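You operate a simulated robot arm through the tools that you are given. There is no shell and no other tool. Be economical: measure what you need, move in short steps, check, and stop when the job is done.

You run a simulated robot arm. Do the job below in one go: nothing can be reset, and whatever is moved stays where it is left.

## Task
Zero the counter and run off 6 m at 20 m/min, weight slider on FIRM.
Fine: set the length dial, so that the line stops by itself; one press each on reset and start; the cable stays dry.

Only the result counts: the job must be done as asked and must still hold three seconds after the hand-in. Knocking over, shifting, dropping, spilling or breaking anything else fails it.

## Robot
A 6-joint arm with a two-finger gripper on a trunk, on a base that drives. Base frame: it is fixed to the floor where the robot stands at the start and does not move with it; the origin is under the middle of the robot, x ahead of it, y to its left, z up. Readings come in cm, degrees, newtons and seconds.
Its first joint turns from -69.0 to 172.0 degrees. Places, roughly: air valve [100, 220, 60]; air wipe [110, 220, 90]; brake lever [70, 60, 70]; capstan panel [60, -70, 110]; direction switch [50, -80, 110]; jog button [50, -70, 100]; knob one [70, 50, 80]; knob two [60, 40, 80]; length dial [50, -60, 110]; main switch [50, -80, 100]; orange wheel [60, 10, 80]; reset button [60, -50, 110]; roller lever [80, 0, 100]; slider one [60, 50, 100]; slider two [60, 40, 90]; speed dial [50, -70, 110]. Payload 3 kg.
The tool frame sits at the grasp point (the TCP): z along the fingers, y along the line on which they close. The tips reach 3 cm beyond it. Largest opening 9.6 cm; the body of the gripper starts 5.3 cm behind the TCP.
Orientation is told as [roll, pitch, yaw] about the base's x, y, z axes, in that order, counted from this pose: with the fingers straight down and closing along the base's y, the tool's x points along the base's -x, its y along +y and its z along -z.

## Interface
- The arm moves only by the tool nudge_tool. Its arguments are lists of equal length, an entry for each row: "hand": the opening, from 0 (shut) to 1 (fully open); "delta_pos": the shift along the base's x, y, z in units of 40 mm (1.0 is 40 mm), a list of three; "rotation": the turn, a rotation vector about the base's x, y, z in units of 5 degrees (1.0 is 5 degrees), a list of three. In form: {"hand": [hand, ...], "delta_pos": [[dx, dy, dz], ...], "rotation": [[wx, wy, wz], ...]}. A call has 1 to 8 rows; each row shifts and turns the commanded pose from where the row before left it. A call with a number of a shift or a turn outside -1 to 1 is refused whole. Rows are played at 5 a second. More than 5 cm and 8.6 degrees between two rows, or a gripper value outside its range, and nothing of the call is played. Where a pose cannot be reached the arm comes as near as it can. A force on the tool above 50 N (or 10 N above the force at the start of the call, whichever is more), or a blocked arm, ends the call early, and 0.2 s more pass. Each finger travels about 15.3 cm/s and halts on what it meets, pressing with about 25 N; the grip force reading is that of the motor and also rises with nothing between the fingers. The clock runs only during rows and for 0.2 s after the last one: add rows that do not move to give the fingers time. It gives the time, the measured TCP pose, the force on the tool (base axes), the opening and the grip force at its end, in the units of the frame above (readings bear some noise), with the torque about the TCP (base axes, N m) and any sound that the robot's microphone picked up.
- Cameras (640 x 400 px; columns grow to the right, rows downward): "scene" is now at [11.35, -3.95, 152.34]; the picture's right is [-0.52, -0.86, -0.00], its down [-0.72, 0.43, -0.55] and it looks along [0.47, -0.28, -0.83] (base axes); focal length 234 px, centre (320, 200). "wrist" rides on the gripper at [7.3, 2.2, -8.3] in the tool frame; the picture's right is [-0.29, 0.96, 0.00], its down [-0.66, -0.20, -0.72] and it looks along [-0.69, -0.21, 0.69] (tool axes); focal length 247 px, centre (320, 200). There is no depth. A picture from a camera that has moved, and an enlarged one, comes with that camera's place and axes in the base frame and with its lens.
- grab_frame(camera): a new picture of that camera. No time passes.
- raise_lower(by): slides the trunk up (or, below 0, down) by that many cm; the arm and the scene camera ride with it, the base frame stays. It gives what a move gives, with no picture.
- roll_base(legs): drives the robot by 1 to 6 legs, each [ahead, left, turn to the left] in cm, cm and degrees, along the robot's own axes; the way and the turn of a leg run together, so that a leg with both is an arc; at most 150 cm and 180 degrees a leg. The arm and the cameras ride along, it lands a little off, and it stops where it bumps. It gives what a move gives.
- aim_head(pan, tilt): turns the head with the scene camera to pan (to the left, within 86 degrees either way) and tilt (down, from -29 to 69), counted from straight ahead of the robot. It gives what a move gives.
- inspect(camera, box): a new picture of the part [left, top, right, bottom] of that camera's present view, enlarged. No time passes.
- job_done(): hands the job in; it is judged then, once.

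Work in short steps. Places have to be worked out from the pictures, the camera data and where the tool is seen: move nearer, look again, correct. Check each grasp and each placing, and mend what went wrong. You have 120 turns and 82 pictures in all, those below and enlarged ones among them. Open the gripper and draw the arm clear of the work before you hand the job in, unless the task says otherwise; then end with one line.

The tools are called after "Emit:" by a JSON object that holds its "api" and its "payload". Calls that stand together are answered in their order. nudge_tool: Moves the arm, as the interface text tells. Its arguments: {"type":"object","properties":{"hand":{"type":"array","items":{"type":"number"}},"delta_pos":{"type":"array","items":{"type":"array","items":{"type":"number"}}},"rotation":{"type":"array","items":{"type":"array","items":{"type":"number"}}}},"required":["hand","delta_pos","rotation"]} The other tools are called the same way: raise_lower (by) slides the trunk up or down; roll_base (legs) drives the base; aim_head (pan, tilt) turns the head that bears the scene camera; grab_frame (camera) takes a picture; inspect (camera, box) takes an enlarged picture of a part of a camera's view; job_done () hands the job in.

At the start:

```text
t: 0.0
tool_pos: [36.48, -22.95, 127.9]
tool_rot: [-0.1, 0.0, 0.0]
force: [0.1, 0.4, -1.7]
wrist_torque: [-0.03, 0.01, 0.0]
finger_gap: 9.63
finger_force: 0.0
trunk travel left (down, up): [-90.1, 3.9]
robot x, y, heading: [0.09, 0.34, -0.1]
head pan, tilt: [-31.0, 56.6]
```

scene: 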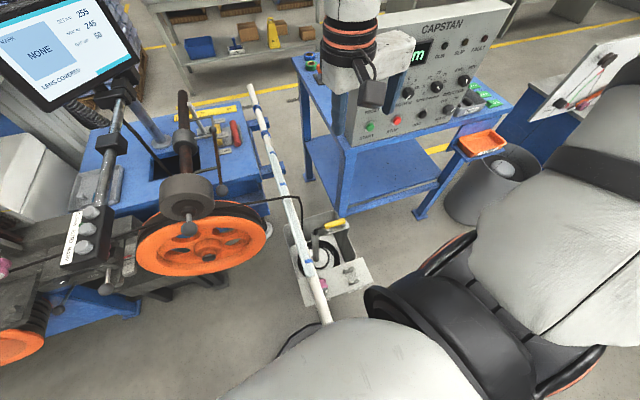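
wrist: 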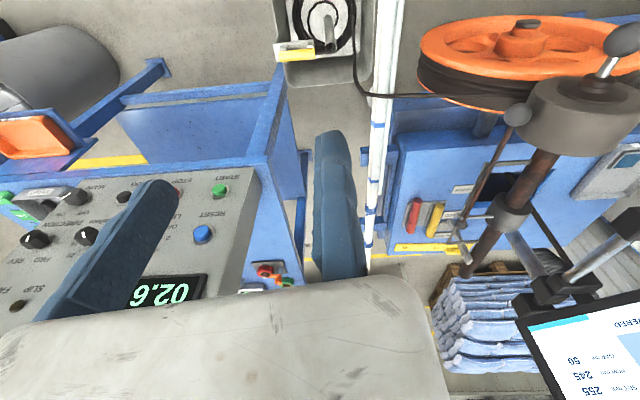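

I'll first look around the line to understand it: the head goes towards the capstan panel and I take a picture.

Emit:
{"api": "inspect", "payload": {"camera": "scene", "box": [300, 0, 540, 150]}}

Emit:
{"api": "inspect", "payload": {"camera": "wrist", "box": [0, 160, 260, 320]}}

Emit:
{"api": "aim_head", "payload": {"pan": 35, "tilt": 35}}

```text
2.67 times, centred on (420, 75) of scene
camera zoom: at [11.35, -3.95, 152.34], right [-0.52, -0.86, 0.0], down [-0.72, 0.43, -0.55], along [0.47, -0.28, -0.83], focal length 625 px, centre (53, 533)
```

zoom: 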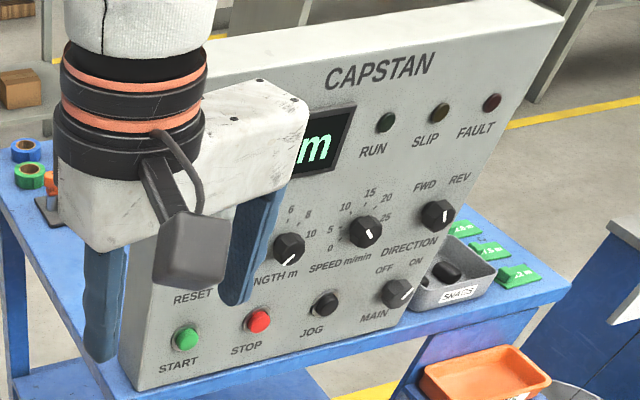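

```text
2.46 times, centred on (130, 240) of wrist
camera zoom: at [28.99, -20.64, 136.37], right [0.29, 0.96, 0.0], down [0.66, -0.2, 0.72], along [0.69, -0.21, -0.69], focal length 608 px, centre (788, 102)
```

zoom: 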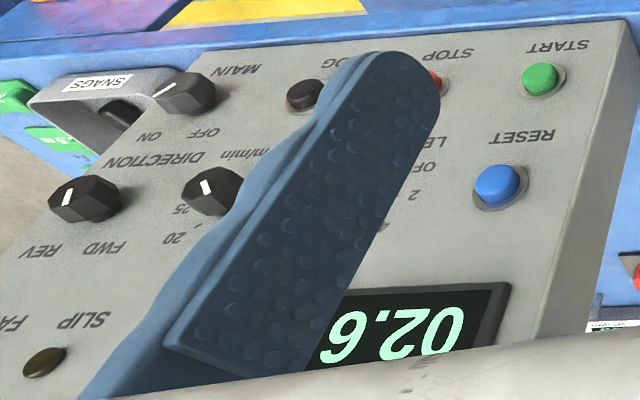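

```text
t: 1.4
tool_pos: [36.5, -22.97, 128.03]
tool_rot: [0.0, -0.1, 0.0]
force: [-0.3, 0.2, 1.1]
wrist_torque: [-0.05, -0.02, -0.04]
finger_gap: 9.62
finger_force: 0.0
trunk travel left (down, up): [-90.1, 3.9]
robot x, y, heading: [-0.05, 0.23, 0.0]
head pan, tilt: [35.0, 35.0]
```

The panel has reset, start, stop, jog, length, speed, direction, main. Now look left along the line.

Emit:
{"api": "grab_frame", "payload": {"camera": "scene"}}

Emit:
{"api": "inspect", "payload": {"camera": "scene", "box": [200, 100, 440, 250]}}

```text
77 pictures are left
camera scene: at [12.54, 4.73, 155.36], right [0.57, -0.82, 0.0], down [-0.47, -0.33, -0.82], along [0.67, 0.47, -0.57], focal length 234 px, centre (320, 200)
```

scene: 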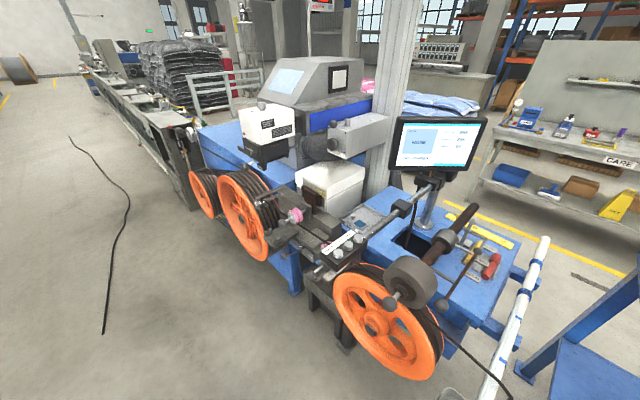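

```text
2.67 times, centred on (320, 175) of scene
camera zoom: at [12.54, 4.73, 155.36], right [0.57, -0.82, 0.0], down [-0.47, -0.33, -0.82], along [0.67, 0.47, -0.57], focal length 625 px, centre (320, 267)
```

zoom: 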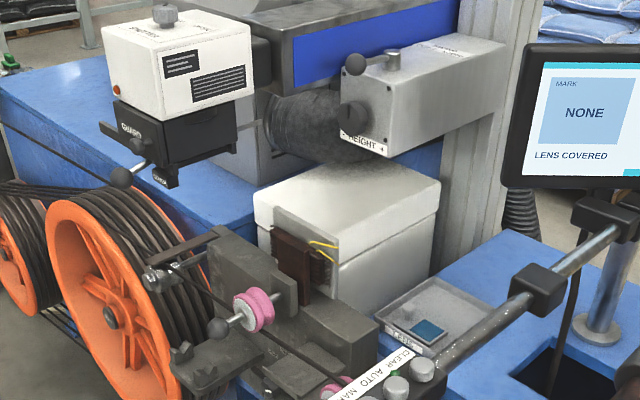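

Let me look in detail at the roller/wheel area and the far end where the air wipe is.

Emit:
{"api": "inspect", "payload": {"camera": "scene", "box": [300, 190, 540, 340]}}

Emit:
{"api": "inspect", "payload": {"camera": "scene", "box": [60, 20, 300, 170]}}

```text
2.67 times, centred on (420, 265) of scene
camera zoom: at [12.54, 4.73, 155.36], right [0.57, -0.82, 0.0], down [-0.47, -0.33, -0.82], along [0.67, 0.47, -0.57], focal length 625 px, centre (53, 27)
```

zoom: 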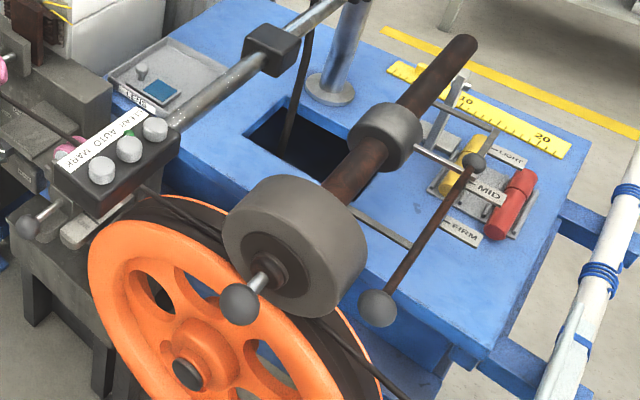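

```text
2.67 times, centred on (180, 95) of scene
camera zoom: at [12.54, 4.73, 155.36], right [0.57, -0.82, 0.0], down [-0.47, -0.33, -0.82], along [0.67, 0.47, -0.57], focal length 625 px, centre (693, 480)
```

zoom: 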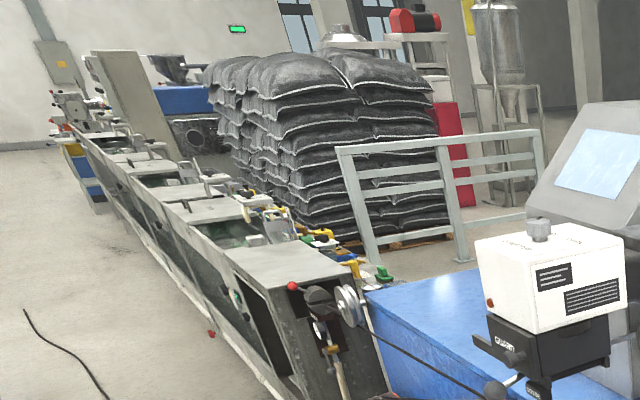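

Emit:
{"api": "aim_head", "payload": {"pan": 5, "tilt": 45}}

Emit:
{"api": "inspect", "payload": {"camera": "scene", "box": [160, 80, 480, 280]}}

Emit:
{"api": "inspect", "payload": {"camera": "wrist", "box": [400, 0, 640, 300]}}

```text
t: 2.3
tool_pos: [36.46, -22.94, 128.1]
tool_rot: [0.0, -0.1, 0.0]
force: [0.4, -0.5, 0.1]
wrist_torque: [0.0, -0.01, 0.01]
finger_gap: 9.58
finger_force: 0.1
trunk travel left (down, up): [-90.1, 3.9]
robot x, y, heading: [-0.18, 0.02, -0.0]
head pan, tilt: [5.0, 45.0]
```

```text
2.00 times, centred on (320, 180) of scene
camera zoom: at [13.42, 0.42, 153.88], right [0.09, -1.0, 0.0], down [-0.7, -0.06, -0.71], along [0.7, 0.06, -0.71], focal length 469 px, centre (320, 240)
```

zoom: 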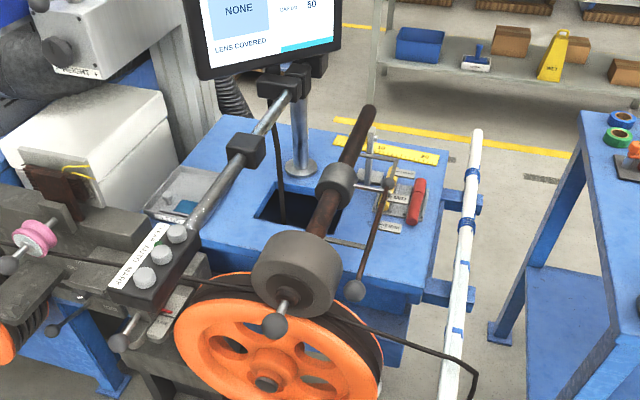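

```text
1.33 times, centred on (520, 150) of wrist
camera zoom: at [28.99, -20.63, 136.37], right [0.29, 0.96, 0.0], down [0.66, -0.2, 0.72], along [0.69, -0.21, -0.69], focal length 329 px, centre (53, 267)
```

zoom: 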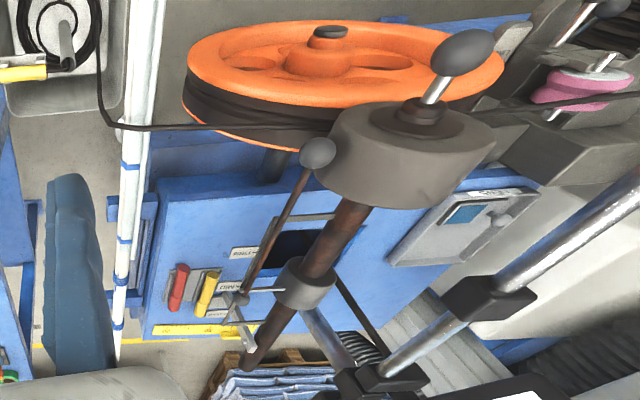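

Emit:
{"api": "inspect", "payload": {"camera": "scene", "box": [270, 120, 398, 200]}}

Emit:
{"api": "inspect", "payload": {"camera": "scene", "box": [240, 190, 400, 290]}}

```text
5.00 times, centred on (334, 160) of scene
camera zoom: at [13.42, 0.42, 153.88], right [0.09, -1.0, 0.0], down [-0.7, -0.06, -0.71], along [0.7, 0.06, -0.71], focal length 1171 px, centre (250, 400)
```

zoom: 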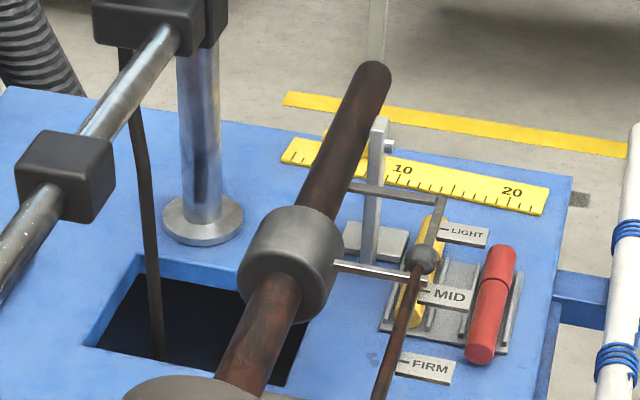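

```text
4.00 times, centred on (320, 240) of scene
camera zoom: at [13.42, 0.42, 153.88], right [0.09, -1.0, 0.0], down [-0.7, -0.06, -0.71], along [0.7, 0.06, -0.71], focal length 937 px, centre (320, 40)
```

zoom: 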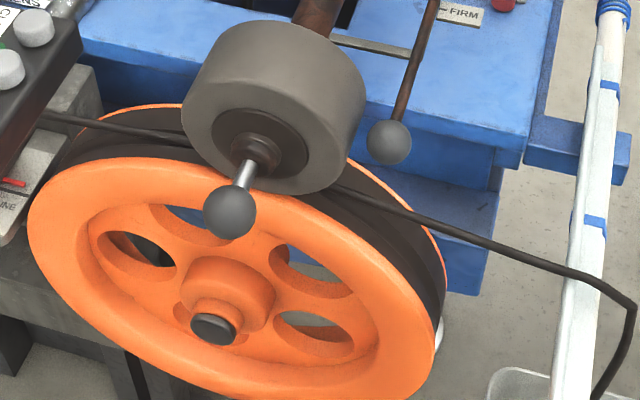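

The collar (weight) is on MID. I need to see whether the roller rests on the wheel, so I lower the trunk 25 cm for a flatter view.

Emit:
{"api": "raise_lower", "payload": {"by": -25}}

Emit:
{"api": "aim_head", "payload": {"pan": 0, "tilt": 30}}

Emit:
{"api": "grab_frame", "payload": {"camera": "scene"}}

Emit:
{"api": "grab_frame", "payload": {"camera": "wrist"}}

```text
t: 4.9
tool_pos: [36.47, -23.01, 103.06]
tool_rot: [0.0, 0.0, 0.0]
force: [1.2, -0.7, -0.5]
wrist_torque: [0.0, 0.02, 0.0]
finger_gap: 9.61
finger_force: 0.0
trunk travel left (down, up): [-65.1, 28.9]
robot x, y, heading: [-0.05, 0.02, -0.1]
head pan, tilt: [5.0, 45.0]
```

```text
t: 5.7
tool_pos: [36.5, -22.9, 103.07]
tool_rot: [0.0, 0.1, 0.1]
force: [-0.2, -1.1, -0.4]
wrist_torque: [0.0, 0.02, 0.01]
finger_gap: 9.63
finger_force: 0.1
trunk travel left (down, up): [-65.1, 28.9]
robot x, y, heading: [-0.2, -0.0, 0.1]
head pan, tilt: [0.0, 30.0]
```

```text
69 pictures are left
camera scene: at [14.36, -0.3, 131.13], right [0.0, -1.0, 0.0], down [-0.5, 0.0, -0.87], along [0.87, 0.0, -0.5], focal length 234 px, centre (320, 200)
```

scene: 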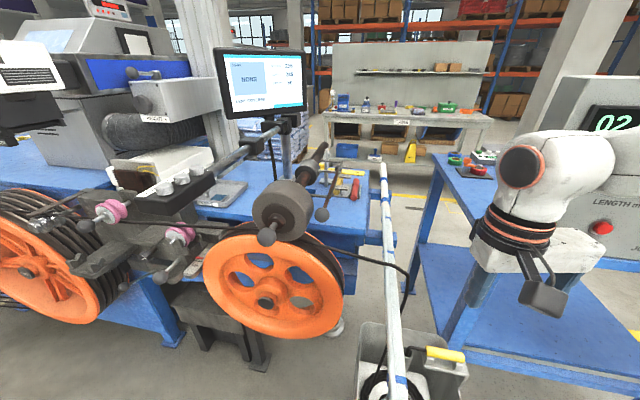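

```text
68 pictures are left
camera wrist: at [28.99, -20.63, 111.37], right [0.29, 0.96, 0.0], down [0.66, -0.2, 0.72], along [0.69, -0.21, -0.69], focal length 247 px, centre (320, 200)
```

wrist: 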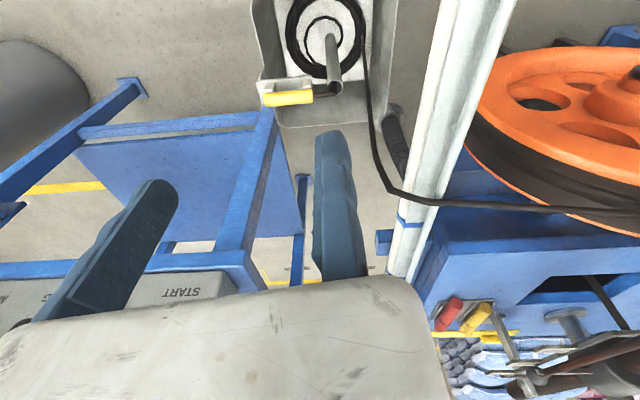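

Emit:
{"api": "inspect", "payload": {"camera": "scene", "box": [190, 120, 390, 345]}}

Emit:
{"api": "inspect", "payload": {"camera": "scene", "box": [240, 130, 368, 210]}}

```text
1.78 times, centred on (290, 232) of scene
camera zoom: at [14.36, -0.3, 131.13], right [0.0, -1.0, 0.0], down [-0.5, 0.0, -0.87], along [0.87, 0.0, -0.5], focal length 416 px, centre (373, 142)
```

zoom: 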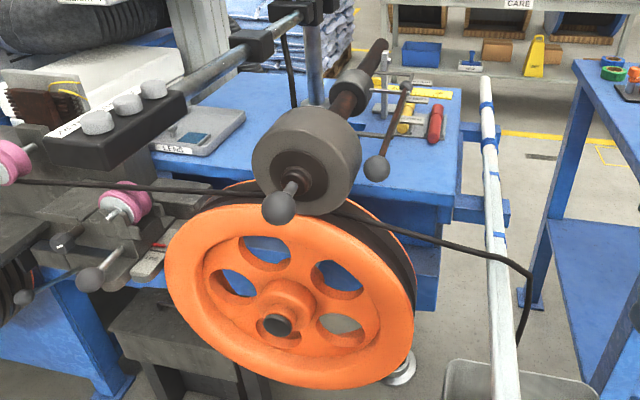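

```text
5.00 times, centred on (304, 170) of scene
camera zoom: at [14.36, -0.3, 131.13], right [0.0, -1.0, 0.0], down [-0.5, 0.0, -0.87], along [0.87, 0.0, -0.5], focal length 1171 px, centre (400, 350)
```

zoom: 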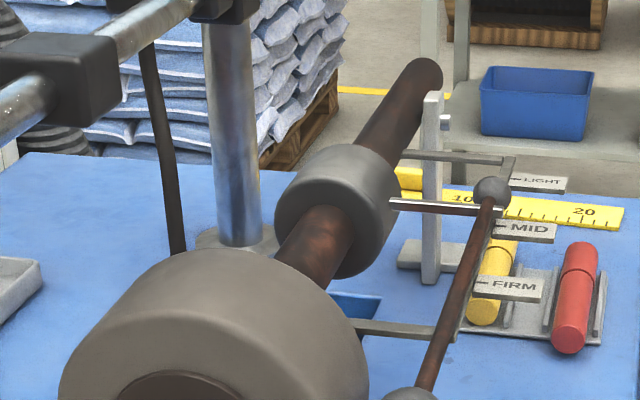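

Triangulating puts the roller arm level at z≈106 and the weight's handle rod ending in a ball near (51,-1,107). To see whether the roller touches the wheel I want a level view: raise hand, lower trunk.

Emit:
{"api": "nudge_tool", "payload": {"hand": [1, 1, 1, 1, 1, 1], "delta_pos": [[0, 0, 1], [0, 0, 1], [0, 0, 1], [0, 0, 1], [0, 0, 1], [0, 0, 1]], "rotation": [[0, 0, 0], [0, 0, 0], [0, 0, 0], [0, 0, 0], [0, 0, 0], [0, 0, 0]]}}

Emit:
{"api": "raise_lower", "payload": {"by": -25}}

Emit:
{"api": "aim_head", "payload": {"pan": 5, "tilt": 5}}

Emit:
{"api": "grab_frame", "payload": {"camera": "scene"}}

Emit:
{"api": "inspect", "payload": {"camera": "scene", "box": [220, 100, 400, 250]}}

```text
t: 7.1
tool_pos: [26.11, -23.73, 116.86]
tool_rot: [0.0, -0.1, -0.4]
force: [-0.6, -0.3, 0.2]
wrist_torque: [-0.01, -0.02, -0.02]
finger_gap: 9.6
finger_force: 0.0
out of reach, approached as far as the arm can: row 1, 2, 3, 4, 5, 6
trunk travel left (down, up): [-65.1, 28.9]
robot x, y, heading: [-0.22, -0.14, -0.1]
head pan, tilt: [0.0, 30.0]
```

```text
t: 9.7
tool_pos: [26.27, -23.77, 91.75]
tool_rot: [0.0, -0.1, -0.4]
force: [-0.1, 0.8, -0.3]
wrist_torque: [-0.01, -0.02, 0.0]
finger_gap: 9.57
finger_force: 0.1
trunk travel left (down, up): [-40.1, 53.9]
robot x, y, heading: [0.17, -0.03, 0.2]
head pan, tilt: [0.0, 30.0]
```

```text
t: 10.5
tool_pos: [26.33, -23.79, 91.78]
tool_rot: [0.0, -0.1, -0.4]
force: [0.0, 0.9, -0.9]
wrist_torque: [-0.03, 0.01, 0.0]
finger_gap: 9.62
finger_force: 0.0
trunk travel left (down, up): [-40.1, 53.9]
robot x, y, heading: [-0.21, 0.02, -0.2]
head pan, tilt: [5.0, 5.0]
```

```text
65 pictures are left
camera scene: at [14.47, 0.5, 110.17], right [0.09, -1.0, 0.0], down [-0.09, -0.01, -1.0], along [0.99, 0.09, -0.09], focal length 234 px, centre (320, 200)
```

scene: 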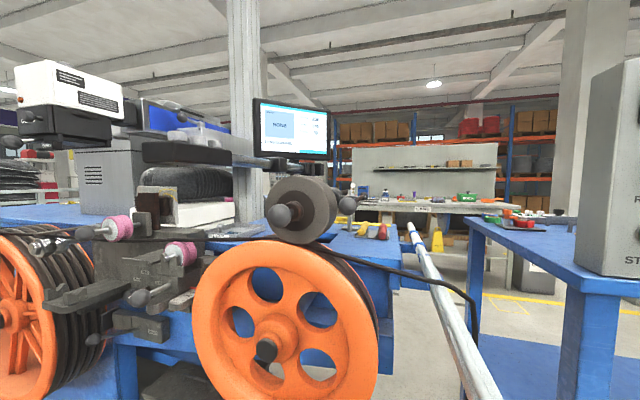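

```text
2.67 times, centred on (310, 175) of scene
camera zoom: at [14.47, 0.5, 110.17], right [0.09, -1.0, 0.0], down [-0.09, -0.01, -1.0], along [0.99, 0.09, -0.09], focal length 625 px, centre (347, 267)
```

zoom: 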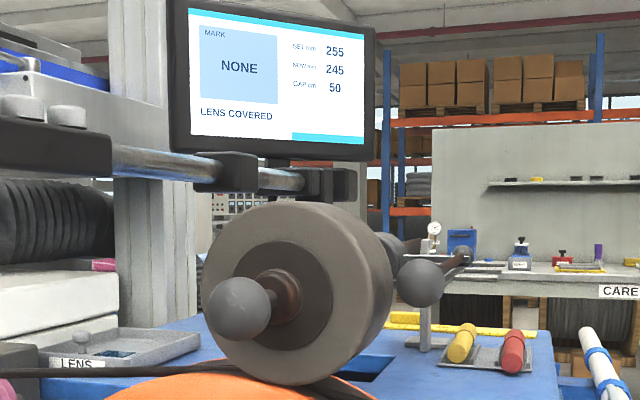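

Need a still lower view to judge the roller/wheel gap.

Emit:
{"api": "raise_lower", "payload": {"by": -10}}

Emit:
{"api": "inspect", "payload": {"camera": "scene", "box": [200, 80, 420, 230]}}

```text
t: 11.9
tool_pos: [26.35, -23.73, 81.69]
tool_rot: [0.0, 0.0, -0.4]
force: [-0.6, -0.2, 0.1]
wrist_torque: [-0.03, 0.0, -0.01]
finger_gap: 9.6
finger_force: 0.0
trunk travel left (down, up): [-30.1, 63.9]
robot x, y, heading: [0.01, -0.06, 0.2]
head pan, tilt: [5.0, 5.0]
```

```text
2.67 times, centred on (310, 155) of scene
camera zoom: at [14.46, 0.51, 100.18], right [0.09, -1.0, 0.0], down [-0.09, -0.01, -1.0], along [0.99, 0.09, -0.09], focal length 625 px, centre (347, 320)
```

zoom: 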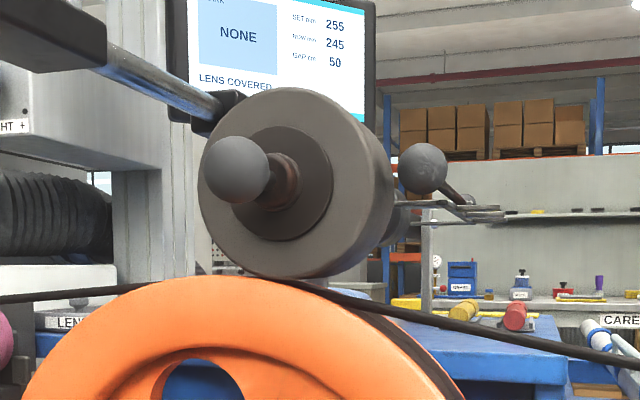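

The roller already rests on the cable on the wheel, good. Next check brake lever and the air wipe/valve on the left.

Emit:
{"api": "aim_head", "payload": {"pan": 50, "tilt": 12}}

Emit:
{"api": "grab_frame", "payload": {"camera": "scene"}}

Emit:
{"api": "inspect", "payload": {"camera": "scene", "box": [340, 130, 580, 330]}}

```text
t: 13.0
tool_pos: [26.23, -23.77, 81.67]
tool_rot: [0.0, 0.0, -0.5]
force: [-0.6, -0.5, -0.9]
wrist_torque: [0.0, -0.01, 0.01]
finger_gap: 9.6
finger_force: 0.0
trunk travel left (down, up): [-30.1, 63.9]
robot x, y, heading: [0.04, -0.34, -0.1]
head pan, tilt: [50.0, 12.0]
```

```text
62 pictures are left
camera scene: at [11.32, 6.84, 99.05], right [0.77, -0.64, 0.0], down [-0.13, -0.16, -0.98], along [0.63, 0.75, -0.21], focal length 234 px, centre (320, 200)
```

scene: 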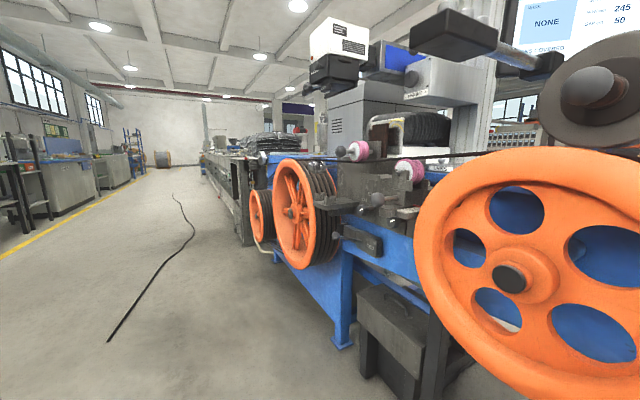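

```text
2.00 times, centred on (460, 230) of scene
camera zoom: at [11.32, 6.84, 99.05], right [0.77, -0.64, 0.0], down [-0.13, -0.16, -0.98], along [0.63, 0.75, -0.21], focal length 469 px, centre (40, 140)
```

zoom: 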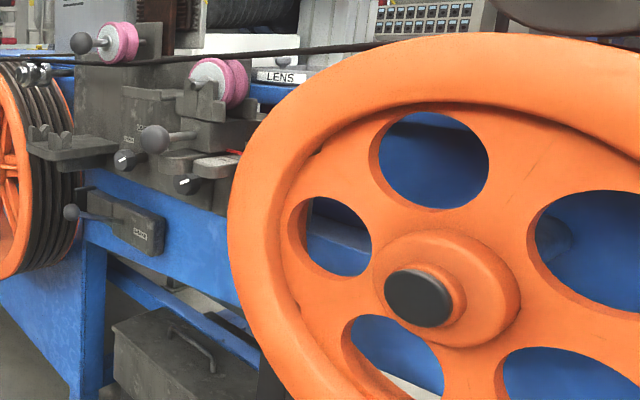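

Drive left 90 cm and look at the brake and on towards the air valve.

Emit:
{"api": "roll_base", "payload": {"legs": [[0, 90, 0]]}}

Emit:
{"api": "aim_head", "payload": {"pan": 45, "tilt": 12}}

Emit:
{"api": "grab_frame", "payload": {"camera": "scene"}}

Emit:
{"api": "inspect", "payload": {"camera": "scene", "box": [200, 130, 400, 255]}}

```text
t: 14.5
tool_pos: [26.21, -15.28, 81.68]
tool_rot: [-0.7, -0.5, -1.4]
force: [-2.6, -12.8, -2.7]
wrist_torque: [1.0, -0.15, -0.18]
finger_gap: 9.6
finger_force: 0.1
trunk travel left (down, up): [-30.1, 63.9]
robot x, y, heading: [-0.08, 9.53, -0.3]
head pan, tilt: [50.0, 12.0]
stopped in leg 1: the force on the tool passed its limit at 98 N (the readings are from after the stop); the commanded pose is now the measured one
```

```text
t: 15.2
tool_pos: [26.22, -15.19, 81.87]
tool_rot: [-0.7, -0.5, -1.4]
force: [-3.0, -13.6, -2.4]
wrist_torque: [1.16, -0.22, -0.22]
finger_gap: 9.59
finger_force: 0.0
trunk travel left (down, up): [-30.1, 63.9]
robot x, y, heading: [0.74, 9.06, -0.2]
head pan, tilt: [45.0, 12.0]
```

```text
60 pictures are left
camera scene: at [11.87, 15.19, 99.08], right [0.71, -0.71, 0.0], down [-0.15, -0.14, -0.98], along [0.69, 0.69, -0.2], focal length 234 px, centre (320, 200)
```

scene: 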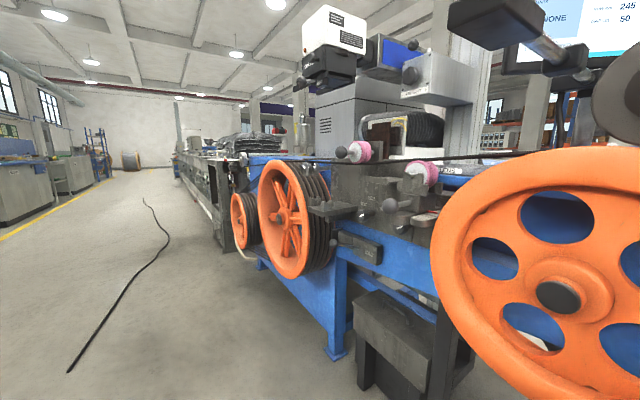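

```text
3.20 times, centred on (300, 192) of scene
camera zoom: at [11.87, 15.19, 99.08], right [0.71, -0.71, 0.0], down [-0.15, -0.14, -0.98], along [0.69, 0.69, -0.2], focal length 750 px, centre (384, 224)
```

zoom: 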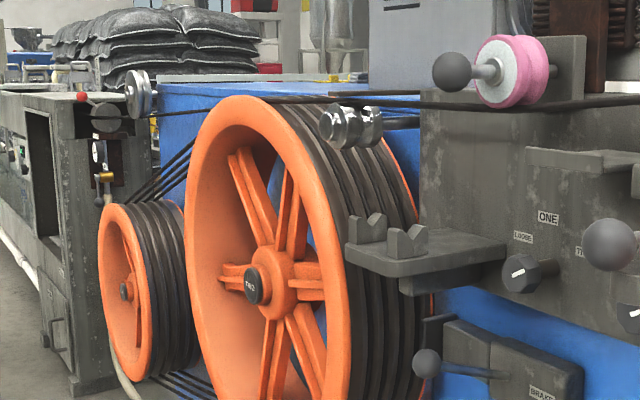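

The arm bumped something — the white pipe, I think. I back off to the right and check with the wrist camera.

Emit:
{"api": "roll_base", "payload": {"legs": [[0, -7, 0]]}}

Emit:
{"api": "grab_frame", "payload": {"camera": "wrist"}}

Emit:
{"api": "aim_head", "payload": {"pan": -30, "tilt": 30}}

Emit:
{"api": "grab_frame", "payload": {"camera": "scene"}}

```text
t: 16.2
tool_pos: [26.31, -22.01, 81.79]
tool_rot: [-0.9, -0.4, -1.4]
force: [-0.4, -1.3, -0.3]
wrist_torque: [0.02, 0.0, 0.0]
finger_gap: 9.6
finger_force: 0.0
trunk travel left (down, up): [-30.1, 63.9]
robot x, y, heading: [-0.08, 2.58, -0.5]
head pan, tilt: [45.0, 12.0]
```

```text
58 pictures are left
camera wrist: at [18.8, -19.26, 90.05], right [0.32, 0.95, -0.01], down [0.65, -0.21, 0.73], along [0.69, -0.24, -0.68], focal length 247 px, centre (320, 200)
```

wrist: 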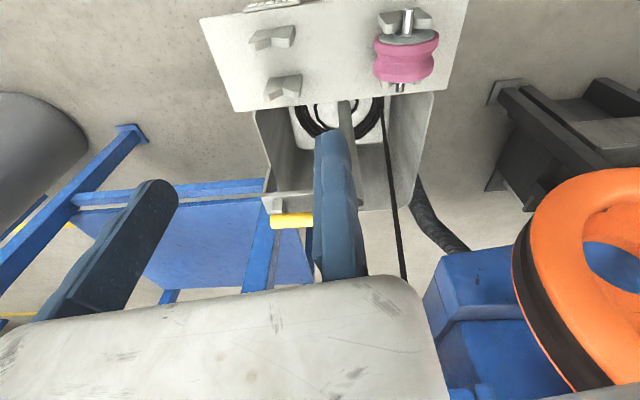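

```text
t: 17.6
tool_pos: [26.28, -21.89, 81.83]
tool_rot: [-0.7, -0.3, -1.3]
force: [-0.5, 0.3, 0.3]
wrist_torque: [0.01, -0.02, 0.03]
finger_gap: 9.6
finger_force: 0.1
trunk travel left (down, up): [-30.1, 63.9]
robot x, y, heading: [0.14, 2.55, -0.3]
head pan, tilt: [-30.0, 30.0]
```

```text
57 pictures are left
camera scene: at [13.11, -2.44, 96.14], right [-0.5, -0.86, 0.0], down [-0.43, 0.25, -0.87], along [0.75, -0.44, -0.5], focal length 234 px, centre (320, 200)
```

scene: 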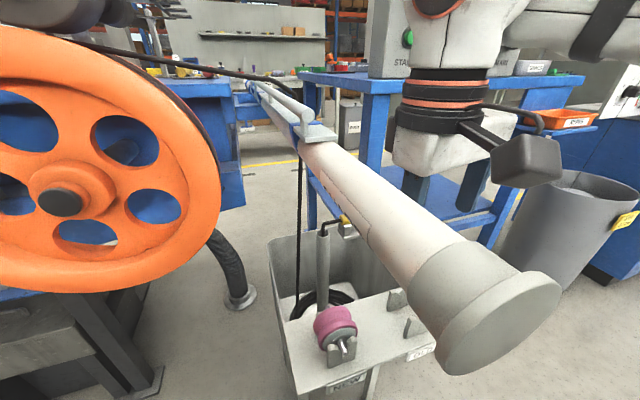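

The tube is still in place, fixed to the table. I raise the trunk 42 cm so the arm passes above everything, then drive left.

Emit:
{"api": "raise_lower", "payload": {"by": 45}}

Emit:
{"api": "roll_base", "payload": {"legs": [[-8, 0, 0], [0, 75, 0]]}}

Emit:
{"api": "aim_head", "payload": {"pan": 45, "tilt": 25}}

Emit:
{"api": "grab_frame", "payload": {"camera": "scene"}}

```text
refused: 45 is not a number from -40 to 40
```

```text
t: 19.7
tool_pos: [18.54, -13.89, 81.83]
tool_rot: [-1.6, -0.7, -2.0]
force: [-2.2, -10.9, -0.8]
wrist_torque: [0.9, -0.17, -0.16]
finger_gap: 9.61
finger_force: 0.1
trunk travel left (down, up): [-30.1, 63.9]
robot x, y, heading: [-7.71, 11.44, -0.3]
head pan, tilt: [-30.0, 30.0]
stopped in leg 2: the force on the tool passed its limit at 107 N (the readings are from after the stop); the commanded pose is now the measured one
```

```text
t: 21.2
tool_pos: [18.42, -13.71, 81.83]
tool_rot: [-1.5, -0.6, -2.0]
force: [-3.7, -14.7, -0.6]
wrist_torque: [1.13, -0.24, -0.2]
finger_gap: 9.62
finger_force: 0.0
trunk travel left (down, up): [-30.1, 63.9]
robot x, y, heading: [-8.26, 11.03, -0.1]
head pan, tilt: [45.0, 25.0]
```

```text
56 pictures are left
camera scene: at [3.91, 17.05, 96.97], right [0.7, -0.71, 0.0], down [-0.3, -0.29, -0.91], along [0.64, 0.64, -0.42], focal length 234 px, centre (320, 200)
```

scene: 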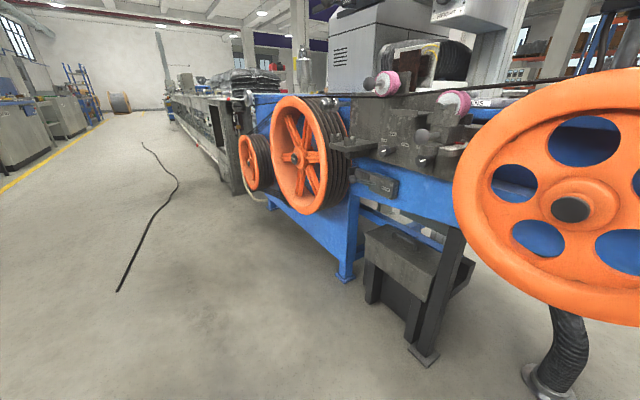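

My own mistake: the raise was refused and the base drove anyway, bumping the tube again. Back off right, then raise by 40.

Emit:
{"api": "roll_base", "payload": {"legs": [[0, -8, 0]]}}

Emit:
{"api": "raise_lower", "payload": {"by": 40}}

```text
t: 22.2
tool_pos: [18.54, -21.49, 81.85]
tool_rot: [-1.6, -0.7, -2.1]
force: [0.2, 0.5, 0.2]
wrist_torque: [-0.01, 0.02, 0.03]
finger_gap: 9.61
finger_force: 0.0
trunk travel left (down, up): [-30.1, 63.9]
robot x, y, heading: [-7.99, 3.17, -0.0]
head pan, tilt: [45.0, 25.0]
```

```text
t: 26.1
tool_pos: [18.43, -21.45, 121.89]
tool_rot: [-1.7, -0.7, -2.0]
force: [0.3, -0.1, -0.5]
wrist_torque: [0.01, -0.01, -0.01]
finger_gap: 9.59
finger_force: 0.1
trunk travel left (down, up): [-70.1, 23.9]
robot x, y, heading: [-7.69, 3.05, -0.1]
head pan, tilt: [45.0, 25.0]
```

The hand is now at z 122, above the tube. Drive left 90 cm.

Emit:
{"api": "roll_base", "payload": {"legs": [[0, 90, 0]]}}

Emit:
{"api": "grab_frame", "payload": {"camera": "scene"}}

Emit:
{"api": "inspect", "payload": {"camera": "scene", "box": [200, 50, 420, 200]}}

```text
t: 30.8
tool_pos: [18.78, 69.26, 121.94]
tool_rot: [-1.6, -0.7, -2.5]
force: [0.4, -0.7, -0.5]
wrist_torque: [-0.01, 0.0, 0.0]
finger_gap: 9.61
finger_force: 0.0
trunk travel left (down, up): [-70.1, 23.9]
robot x, y, heading: [-6.97, 94.06, -0.4]
head pan, tilt: [45.0, 25.0]
```

```text
55 pictures are left
camera scene: at [4.64, 100.33, 136.94], right [0.7, -0.71, 0.0], down [-0.3, -0.3, -0.91], along [0.65, 0.63, -0.42], focal length 234 px, centre (320, 200)
```

scene: 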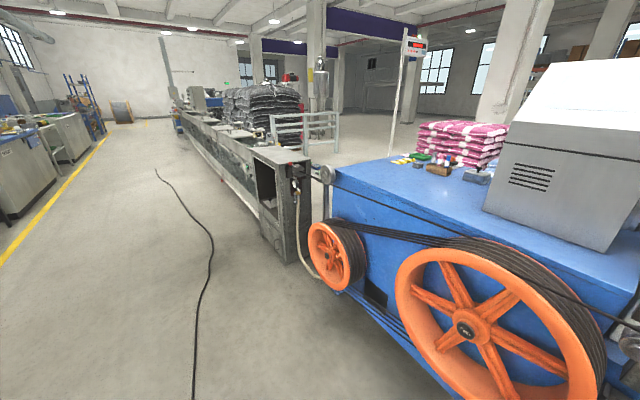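

```text
2.67 times, centred on (310, 125) of scene
camera zoom: at [4.64, 100.33, 136.94], right [0.7, -0.71, 0.0], down [-0.3, -0.3, -0.91], along [0.65, 0.63, -0.42], focal length 625 px, centre (347, 400)
```

zoom: 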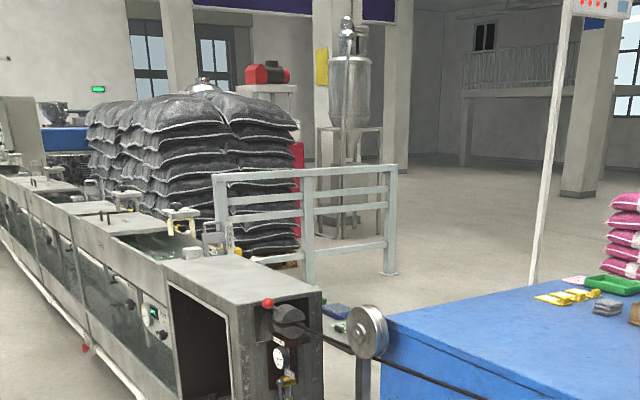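

Emit:
{"api": "inspect", "payload": {"camera": "scene", "box": [270, 140, 366, 290]}}

Emit:
{"api": "inspect", "payload": {"camera": "scene", "box": [280, 150, 344, 210]}}

```text
2.67 times, centred on (318, 215) of scene
camera zoom: at [4.64, 100.33, 136.94], right [0.7, -0.71, 0.0], down [-0.3, -0.3, -0.91], along [0.65, 0.63, -0.42], focal length 625 px, centre (325, 160)
```

zoom: 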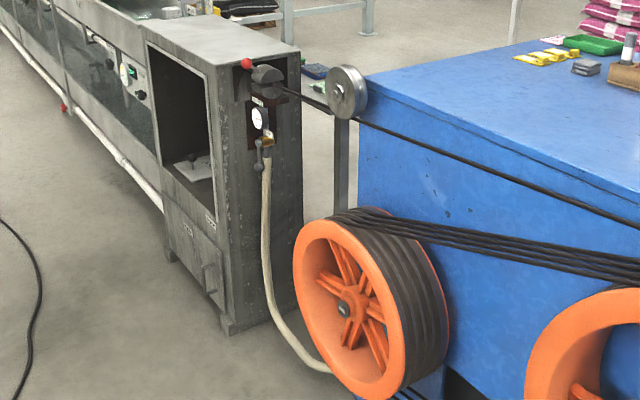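

```text
6.67 times, centred on (312, 180) of scene
camera zoom: at [4.64, 100.33, 136.94], right [0.7, -0.71, 0.0], down [-0.3, -0.3, -0.91], along [0.65, 0.63, -0.42], focal length 1562 px, centre (373, 333)
```

zoom: 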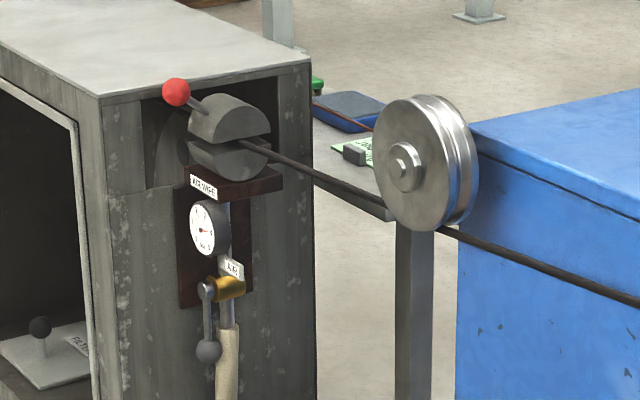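

The air wipe halves look open and the valve lever hangs down; get closer to read the gauge and judge the wipe.

Emit:
{"api": "roll_base", "payload": {"legs": [[22, 50, 0]]}}

Emit:
{"api": "aim_head", "payload": {"pan": 35, "tilt": 25}}

Emit:
{"api": "grab_frame", "payload": {"camera": "scene"}}

Emit:
{"api": "inspect", "payload": {"camera": "scene", "box": [270, 130, 366, 220]}}

```text
t: 34.0
tool_pos: [41.72, 120.54, 121.95]
tool_rot: [-1.7, -0.8, -2.4]
force: [0.7, 0.6, 0.5]
wrist_torque: [0.04, -0.01, 0.03]
finger_gap: 9.62
finger_force: 0.0
trunk travel left (down, up): [-70.1, 23.9]
robot x, y, heading: [15.58, 145.48, -0.5]
head pan, tilt: [45.0, 25.0]
```

```text
t: 34.8
tool_pos: [41.69, 120.42, 122.0]
tool_rot: [-1.7, -0.7, -2.3]
force: [-0.3, -0.3, 0.0]
wrist_torque: [0.0, -0.03, 0.02]
finger_gap: 9.61
finger_force: 0.2
trunk travel left (down, up): [-70.1, 23.9]
robot x, y, heading: [15.39, 145.41, -0.6]
head pan, tilt: [35.0, 25.0]
```

```text
51 pictures are left
camera scene: at [28.43, 150.15, 136.94], right [0.57, -0.82, 0.0], down [-0.35, -0.24, -0.91], along [0.75, 0.51, -0.42], focal length 234 px, centre (320, 200)
```

scene: 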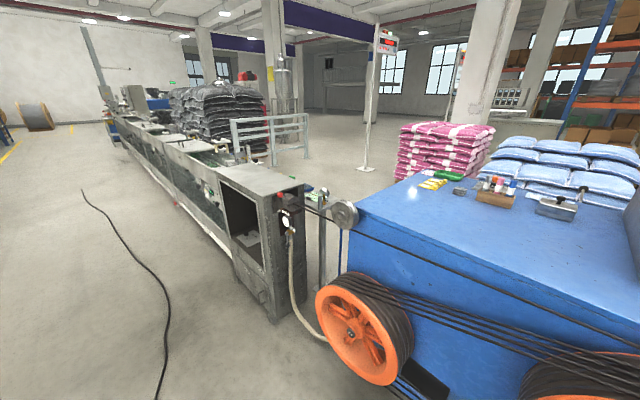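

```text
4.44 times, centred on (318, 175) of scene
camera zoom: at [28.43, 150.15, 136.94], right [0.57, -0.82, 0.0], down [-0.35, -0.24, -0.91], along [0.75, 0.51, -0.42], focal length 1041 px, centre (329, 311)
```

zoom: 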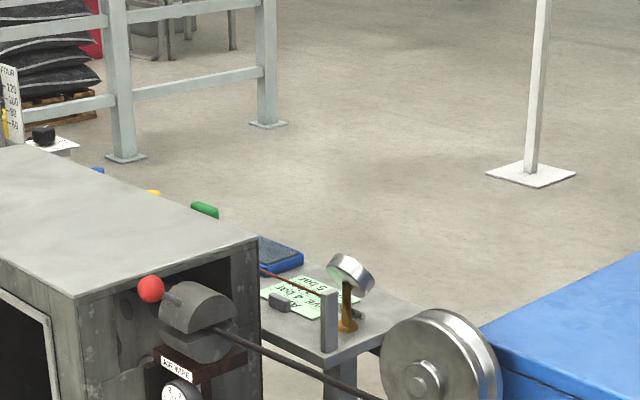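

Emit:
{"api": "inspect", "payload": {"camera": "scene", "box": [300, 180, 340, 205]}}

Emit:
{"api": "inspect", "payload": {"camera": "scene", "box": [268, 185, 316, 250]}}

```text
16.00 times, centred on (320, 192) of scene
camera zoom: at [28.43, 150.15, 136.94], right [0.57, -0.82, 0.0], down [-0.35, -0.24, -0.91], along [0.75, 0.51, -0.42], focal length 3748 px, centre (320, 320)
```

zoom: 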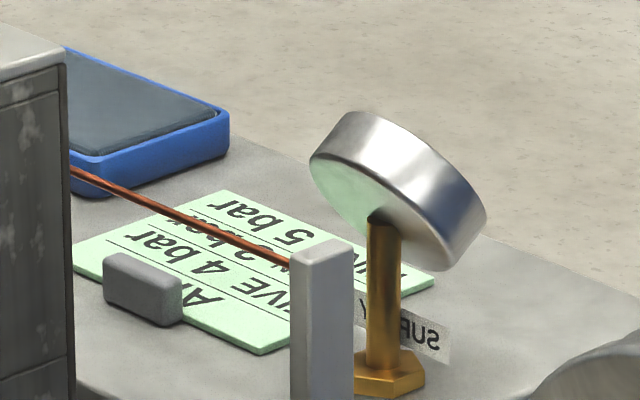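

```text
6.15 times, centred on (292, 218) of scene
camera zoom: at [28.43, 150.15, 136.94], right [0.57, -0.82, 0.0], down [-0.35, -0.24, -0.91], along [0.75, 0.51, -0.42], focal length 1442 px, centre (492, 92)
```

zoom: 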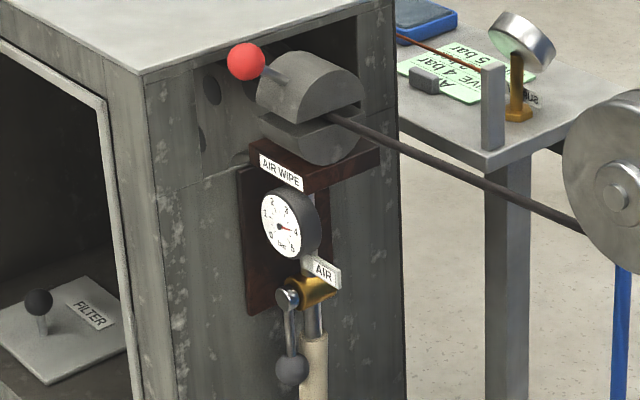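

The wipe gauge appears to read about 4 bar with valve open, but the wipe's upper half seems lifted. I go closer to verify.

Emit:
{"api": "roll_base", "payload": {"legs": [[25, 40, 0]]}}

Emit:
{"api": "aim_head", "payload": {"pan": 25, "tilt": 35}}

Emit:
{"api": "grab_frame", "payload": {"camera": "scene"}}

```text
t: 37.5
tool_pos: [66.29, 159.64, 121.97]
tool_rot: [-1.7, -0.6, -2.5]
force: [0.4, 0.3, -0.1]
wrist_torque: [0.02, -0.01, -0.01]
finger_gap: 9.6
finger_force: 0.1
trunk travel left (down, up): [-70.1, 23.9]
robot x, y, heading: [40.14, 184.15, -0.9]
head pan, tilt: [35.0, 25.0]
```

```text
t: 38.3
tool_pos: [66.49, 159.52, 122.07]
tool_rot: [-1.6, -0.7, -2.6]
force: [-0.1, 0.7, -0.6]
wrist_torque: [-0.02, -0.01, -0.01]
finger_gap: 9.59
finger_force: 0.0
trunk travel left (down, up): [-70.1, 23.9]
robot x, y, heading: [40.55, 184.19, -0.5]
head pan, tilt: [25.0, 35.0]
```

```text
47 pictures are left
camera scene: at [53.56, 187.78, 135.37], right [0.41, -0.91, 0.0], down [-0.52, -0.24, -0.82], along [0.75, 0.34, -0.57], focal length 234 px, centre (320, 200)
```

scene: 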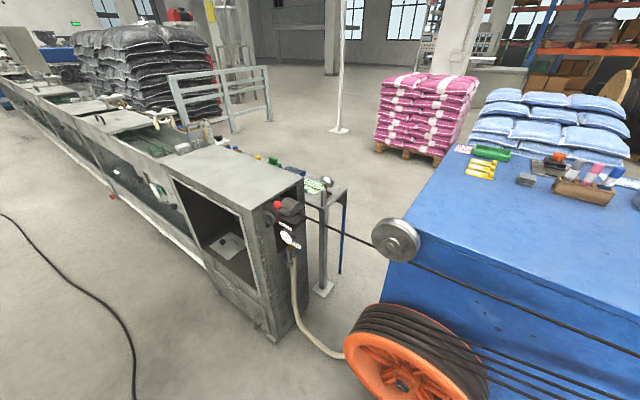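

Emit:
{"api": "inspect", "payload": {"camera": "scene", "box": [262, 190, 318, 260]}}

Emit:
{"api": "inspect", "payload": {"camera": "scene", "box": [300, 170, 340, 195]}}

```text
5.71 times, centred on (290, 225) of scene
camera zoom: at [53.56, 187.78, 135.37], right [0.41, -0.91, 0.0], down [-0.52, -0.24, -0.82], along [0.75, 0.34, -0.57], focal length 1339 px, centre (491, 57)
```

zoom: 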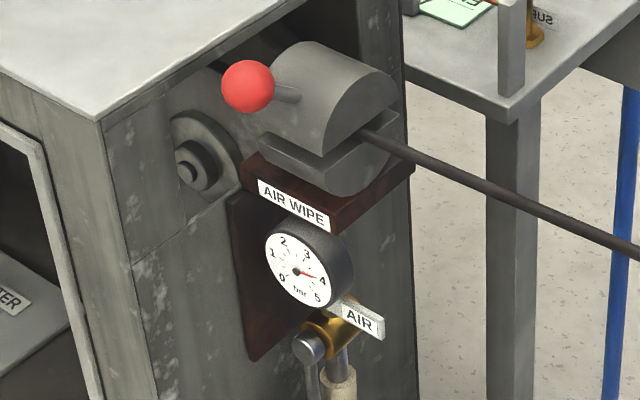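

```text
16.00 times, centred on (320, 182) of scene
camera zoom: at [53.56, 187.78, 135.37], right [0.41, -0.91, 0.0], down [-0.52, -0.24, -0.82], along [0.75, 0.34, -0.57], focal length 3748 px, centre (320, 480)
```

zoom: 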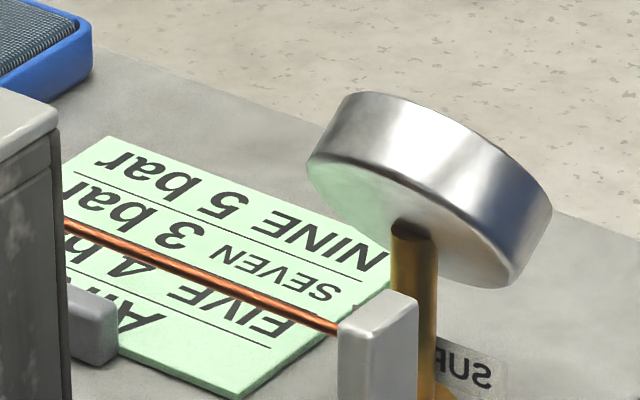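

Air gauge 4 bar with the valve open. To judge whether the wipe is shut, I lower the trunk for a level look.

Emit:
{"api": "raise_lower", "payload": {"by": -33}}

Emit:
{"api": "aim_head", "payload": {"pan": 25, "tilt": 10}}

Emit:
{"api": "inspect", "payload": {"camera": "scene", "box": [240, 160, 352, 260]}}

```text
t: 41.5
tool_pos: [66.39, 159.56, 88.84]
tool_rot: [-1.8, -0.8, -2.5]
force: [0.1, 0.4, -0.5]
wrist_torque: [-0.01, 0.04, 0.0]
finger_gap: 9.57
finger_force: 0.1
trunk travel left (down, up): [-37.1, 56.9]
robot x, y, heading: [40.26, 184.61, -0.7]
head pan, tilt: [25.0, 35.0]
```

```text
t: 42.4
tool_pos: [66.46, 159.65, 88.9]
tool_rot: [-1.6, -0.7, -2.5]
force: [-0.1, -0.5, -1.4]
wrist_torque: [0.0, 0.0, -0.01]
finger_gap: 9.58
finger_force: 0.1
trunk travel left (down, up): [-37.1, 56.9]
robot x, y, heading: [40.27, 184.6, -0.6]
head pan, tilt: [25.0, 10.0]
```

```text
4.00 times, centred on (296, 210) of scene
camera zoom: at [54.01, 187.97, 106.37], right [0.41, -0.91, 0.0], down [-0.16, -0.07, -0.98], along [0.9, 0.41, -0.17], focal length 937 px, centre (416, 160)
```

zoom: 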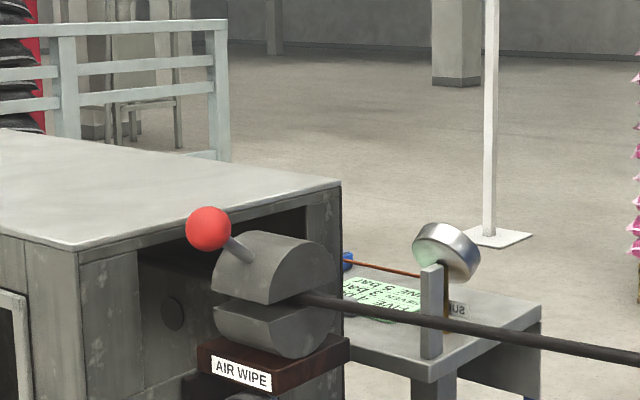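

Emit:
{"api": "inspect", "payload": {"camera": "scene", "box": [284, 210, 332, 260]}}

Emit:
{"api": "grab_frame", "payload": {"camera": "scene"}}

```text
8.00 times, centred on (308, 235) of scene
camera zoom: at [54.01, 187.97, 106.37], right [0.41, -0.91, 0.0], down [-0.16, -0.07, -0.98], along [0.9, 0.41, -0.17], focal length 1874 px, centre (416, -80)
```

zoom: 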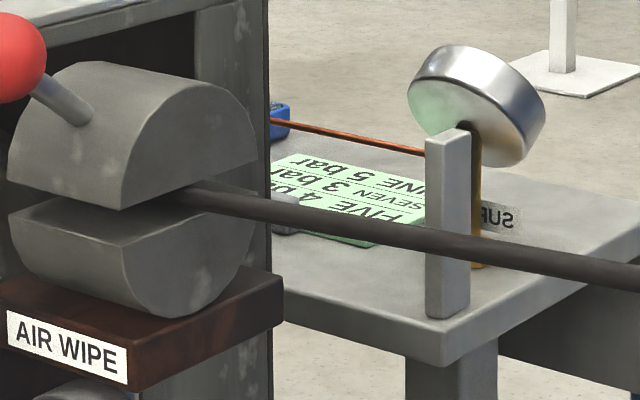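

```text
42 pictures are left
camera scene: at [54.01, 187.97, 106.37], right [0.41, -0.91, 0.0], down [-0.16, -0.07, -0.98], along [0.9, 0.41, -0.17], focal length 234 px, centre (320, 200)
```

scene: 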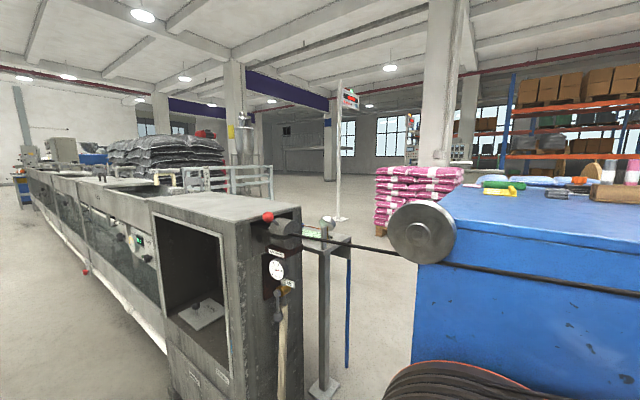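

The two halves are parallel and sit on the cable, so the wipe is shut and air is on. Raise and go back toward the brake for a look.

Emit:
{"api": "raise_lower", "payload": {"by": 33}}

Emit:
{"api": "roll_base", "payload": {"legs": [[-45, 0, 0], [0, -125, 0]]}}

Emit:
{"api": "aim_head", "payload": {"pan": 0, "tilt": 40}}

Emit:
{"api": "grab_frame", "payload": {"camera": "scene"}}

```text
t: 45.6
tool_pos: [66.37, 159.59, 121.99]
tool_rot: [-1.7, -0.7, -2.5]
force: [0.3, 0.0, 0.3]
wrist_torque: [-0.01, 0.0, 0.02]
finger_gap: 9.59
finger_force: 0.1
trunk travel left (down, up): [-70.1, 23.9]
robot x, y, heading: [40.13, 184.24, -0.8]
head pan, tilt: [25.0, 10.0]
```

```text
t: 54.2
tool_pos: [18.58, 35.18, 122.0]
tool_rot: [-1.7, -0.8, -3.3]
force: [0.0, -0.9, -0.2]
wrist_torque: [-0.01, 0.0, 0.01]
finger_gap: 9.61
finger_force: 0.1
trunk travel left (down, up): [-70.1, 23.9]
robot x, y, heading: [-7.1, 60.57, -1.4]
head pan, tilt: [25.0, 10.0]
```

```text
t: 55.2
tool_pos: [18.73, 35.24, 121.99]
tool_rot: [-1.7, -0.6, -3.2]
force: [0.4, 0.4, -0.7]
wrist_torque: [-0.04, -0.04, -0.02]
finger_gap: 9.58
finger_force: 0.0
trunk travel left (down, up): [-70.1, 23.9]
robot x, y, heading: [-6.91, 60.49, -1.5]
head pan, tilt: [0.0, 40.0]
```

```text
41 pictures are left
camera scene: at [6.66, 59.79, 134.61], right [-0.03, -1.0, 0.0], down [-0.64, 0.02, -0.77], along [0.77, -0.02, -0.64], focal length 234 px, centre (320, 200)
```

scene: 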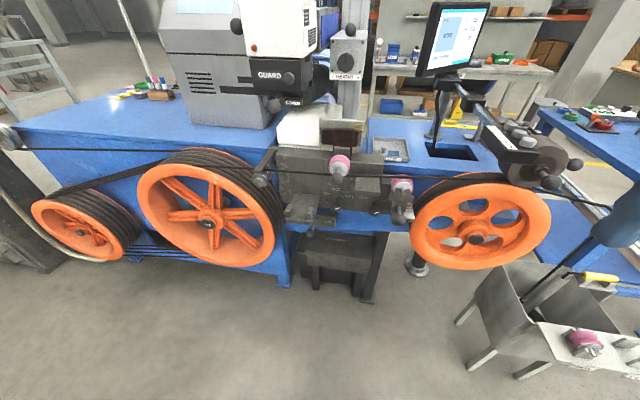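

Emit:
{"api": "inspect", "payload": {"camera": "scene", "box": [270, 140, 430, 250]}}

```text
3.64 times, centred on (350, 195) of scene
camera zoom: at [6.66, 59.79, 134.61], right [-0.03, -1.0, 0.0], down [-0.64, 0.02, -0.77], along [0.77, -0.02, -0.64], focal length 852 px, centre (211, 218)
```

zoom: 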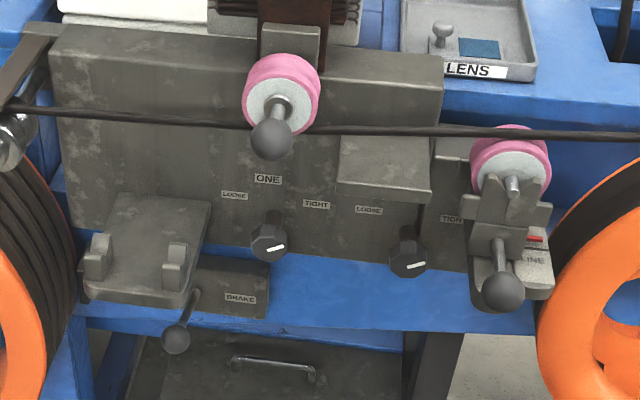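

Emit:
{"api": "inspect", "payload": {"camera": "scene", "box": [285, 195, 345, 235]}}

```text
10.00 times, centred on (315, 215) of scene
camera zoom: at [6.66, 59.79, 134.61], right [-0.03, -1.0, 0.0], down [-0.64, 0.02, -0.77], along [0.77, -0.02, -0.64], focal length 2343 px, centre (370, 50)
```

zoom: 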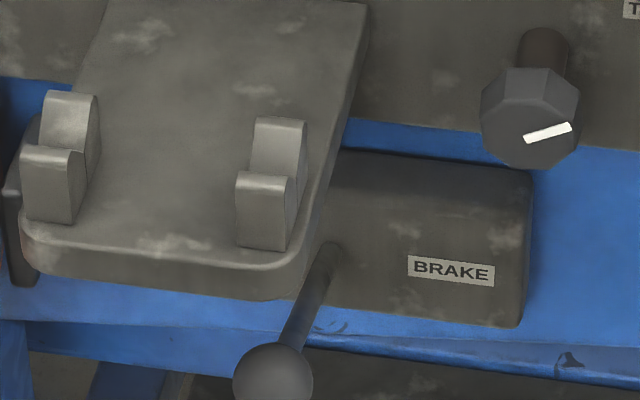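

Emit:
{"api": "inspect", "payload": {"camera": "scene", "box": [250, 180, 314, 230]}}

```text
8.00 times, centred on (282, 205) of scene
camera zoom: at [6.66, 59.79, 134.61], right [-0.03, -1.0, 0.0], down [-0.64, 0.02, -0.77], along [0.77, -0.02, -0.64], focal length 1874 px, centre (624, 160)
```

zoom: 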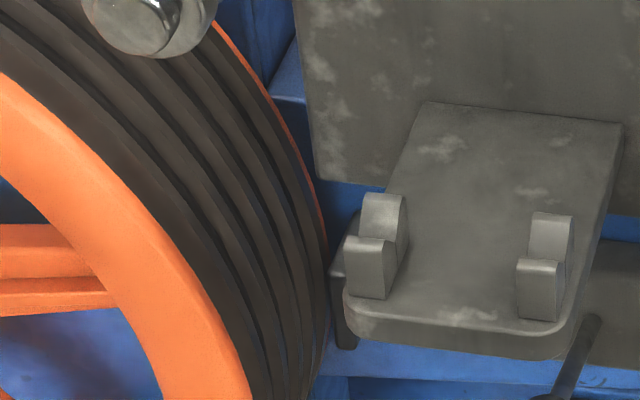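

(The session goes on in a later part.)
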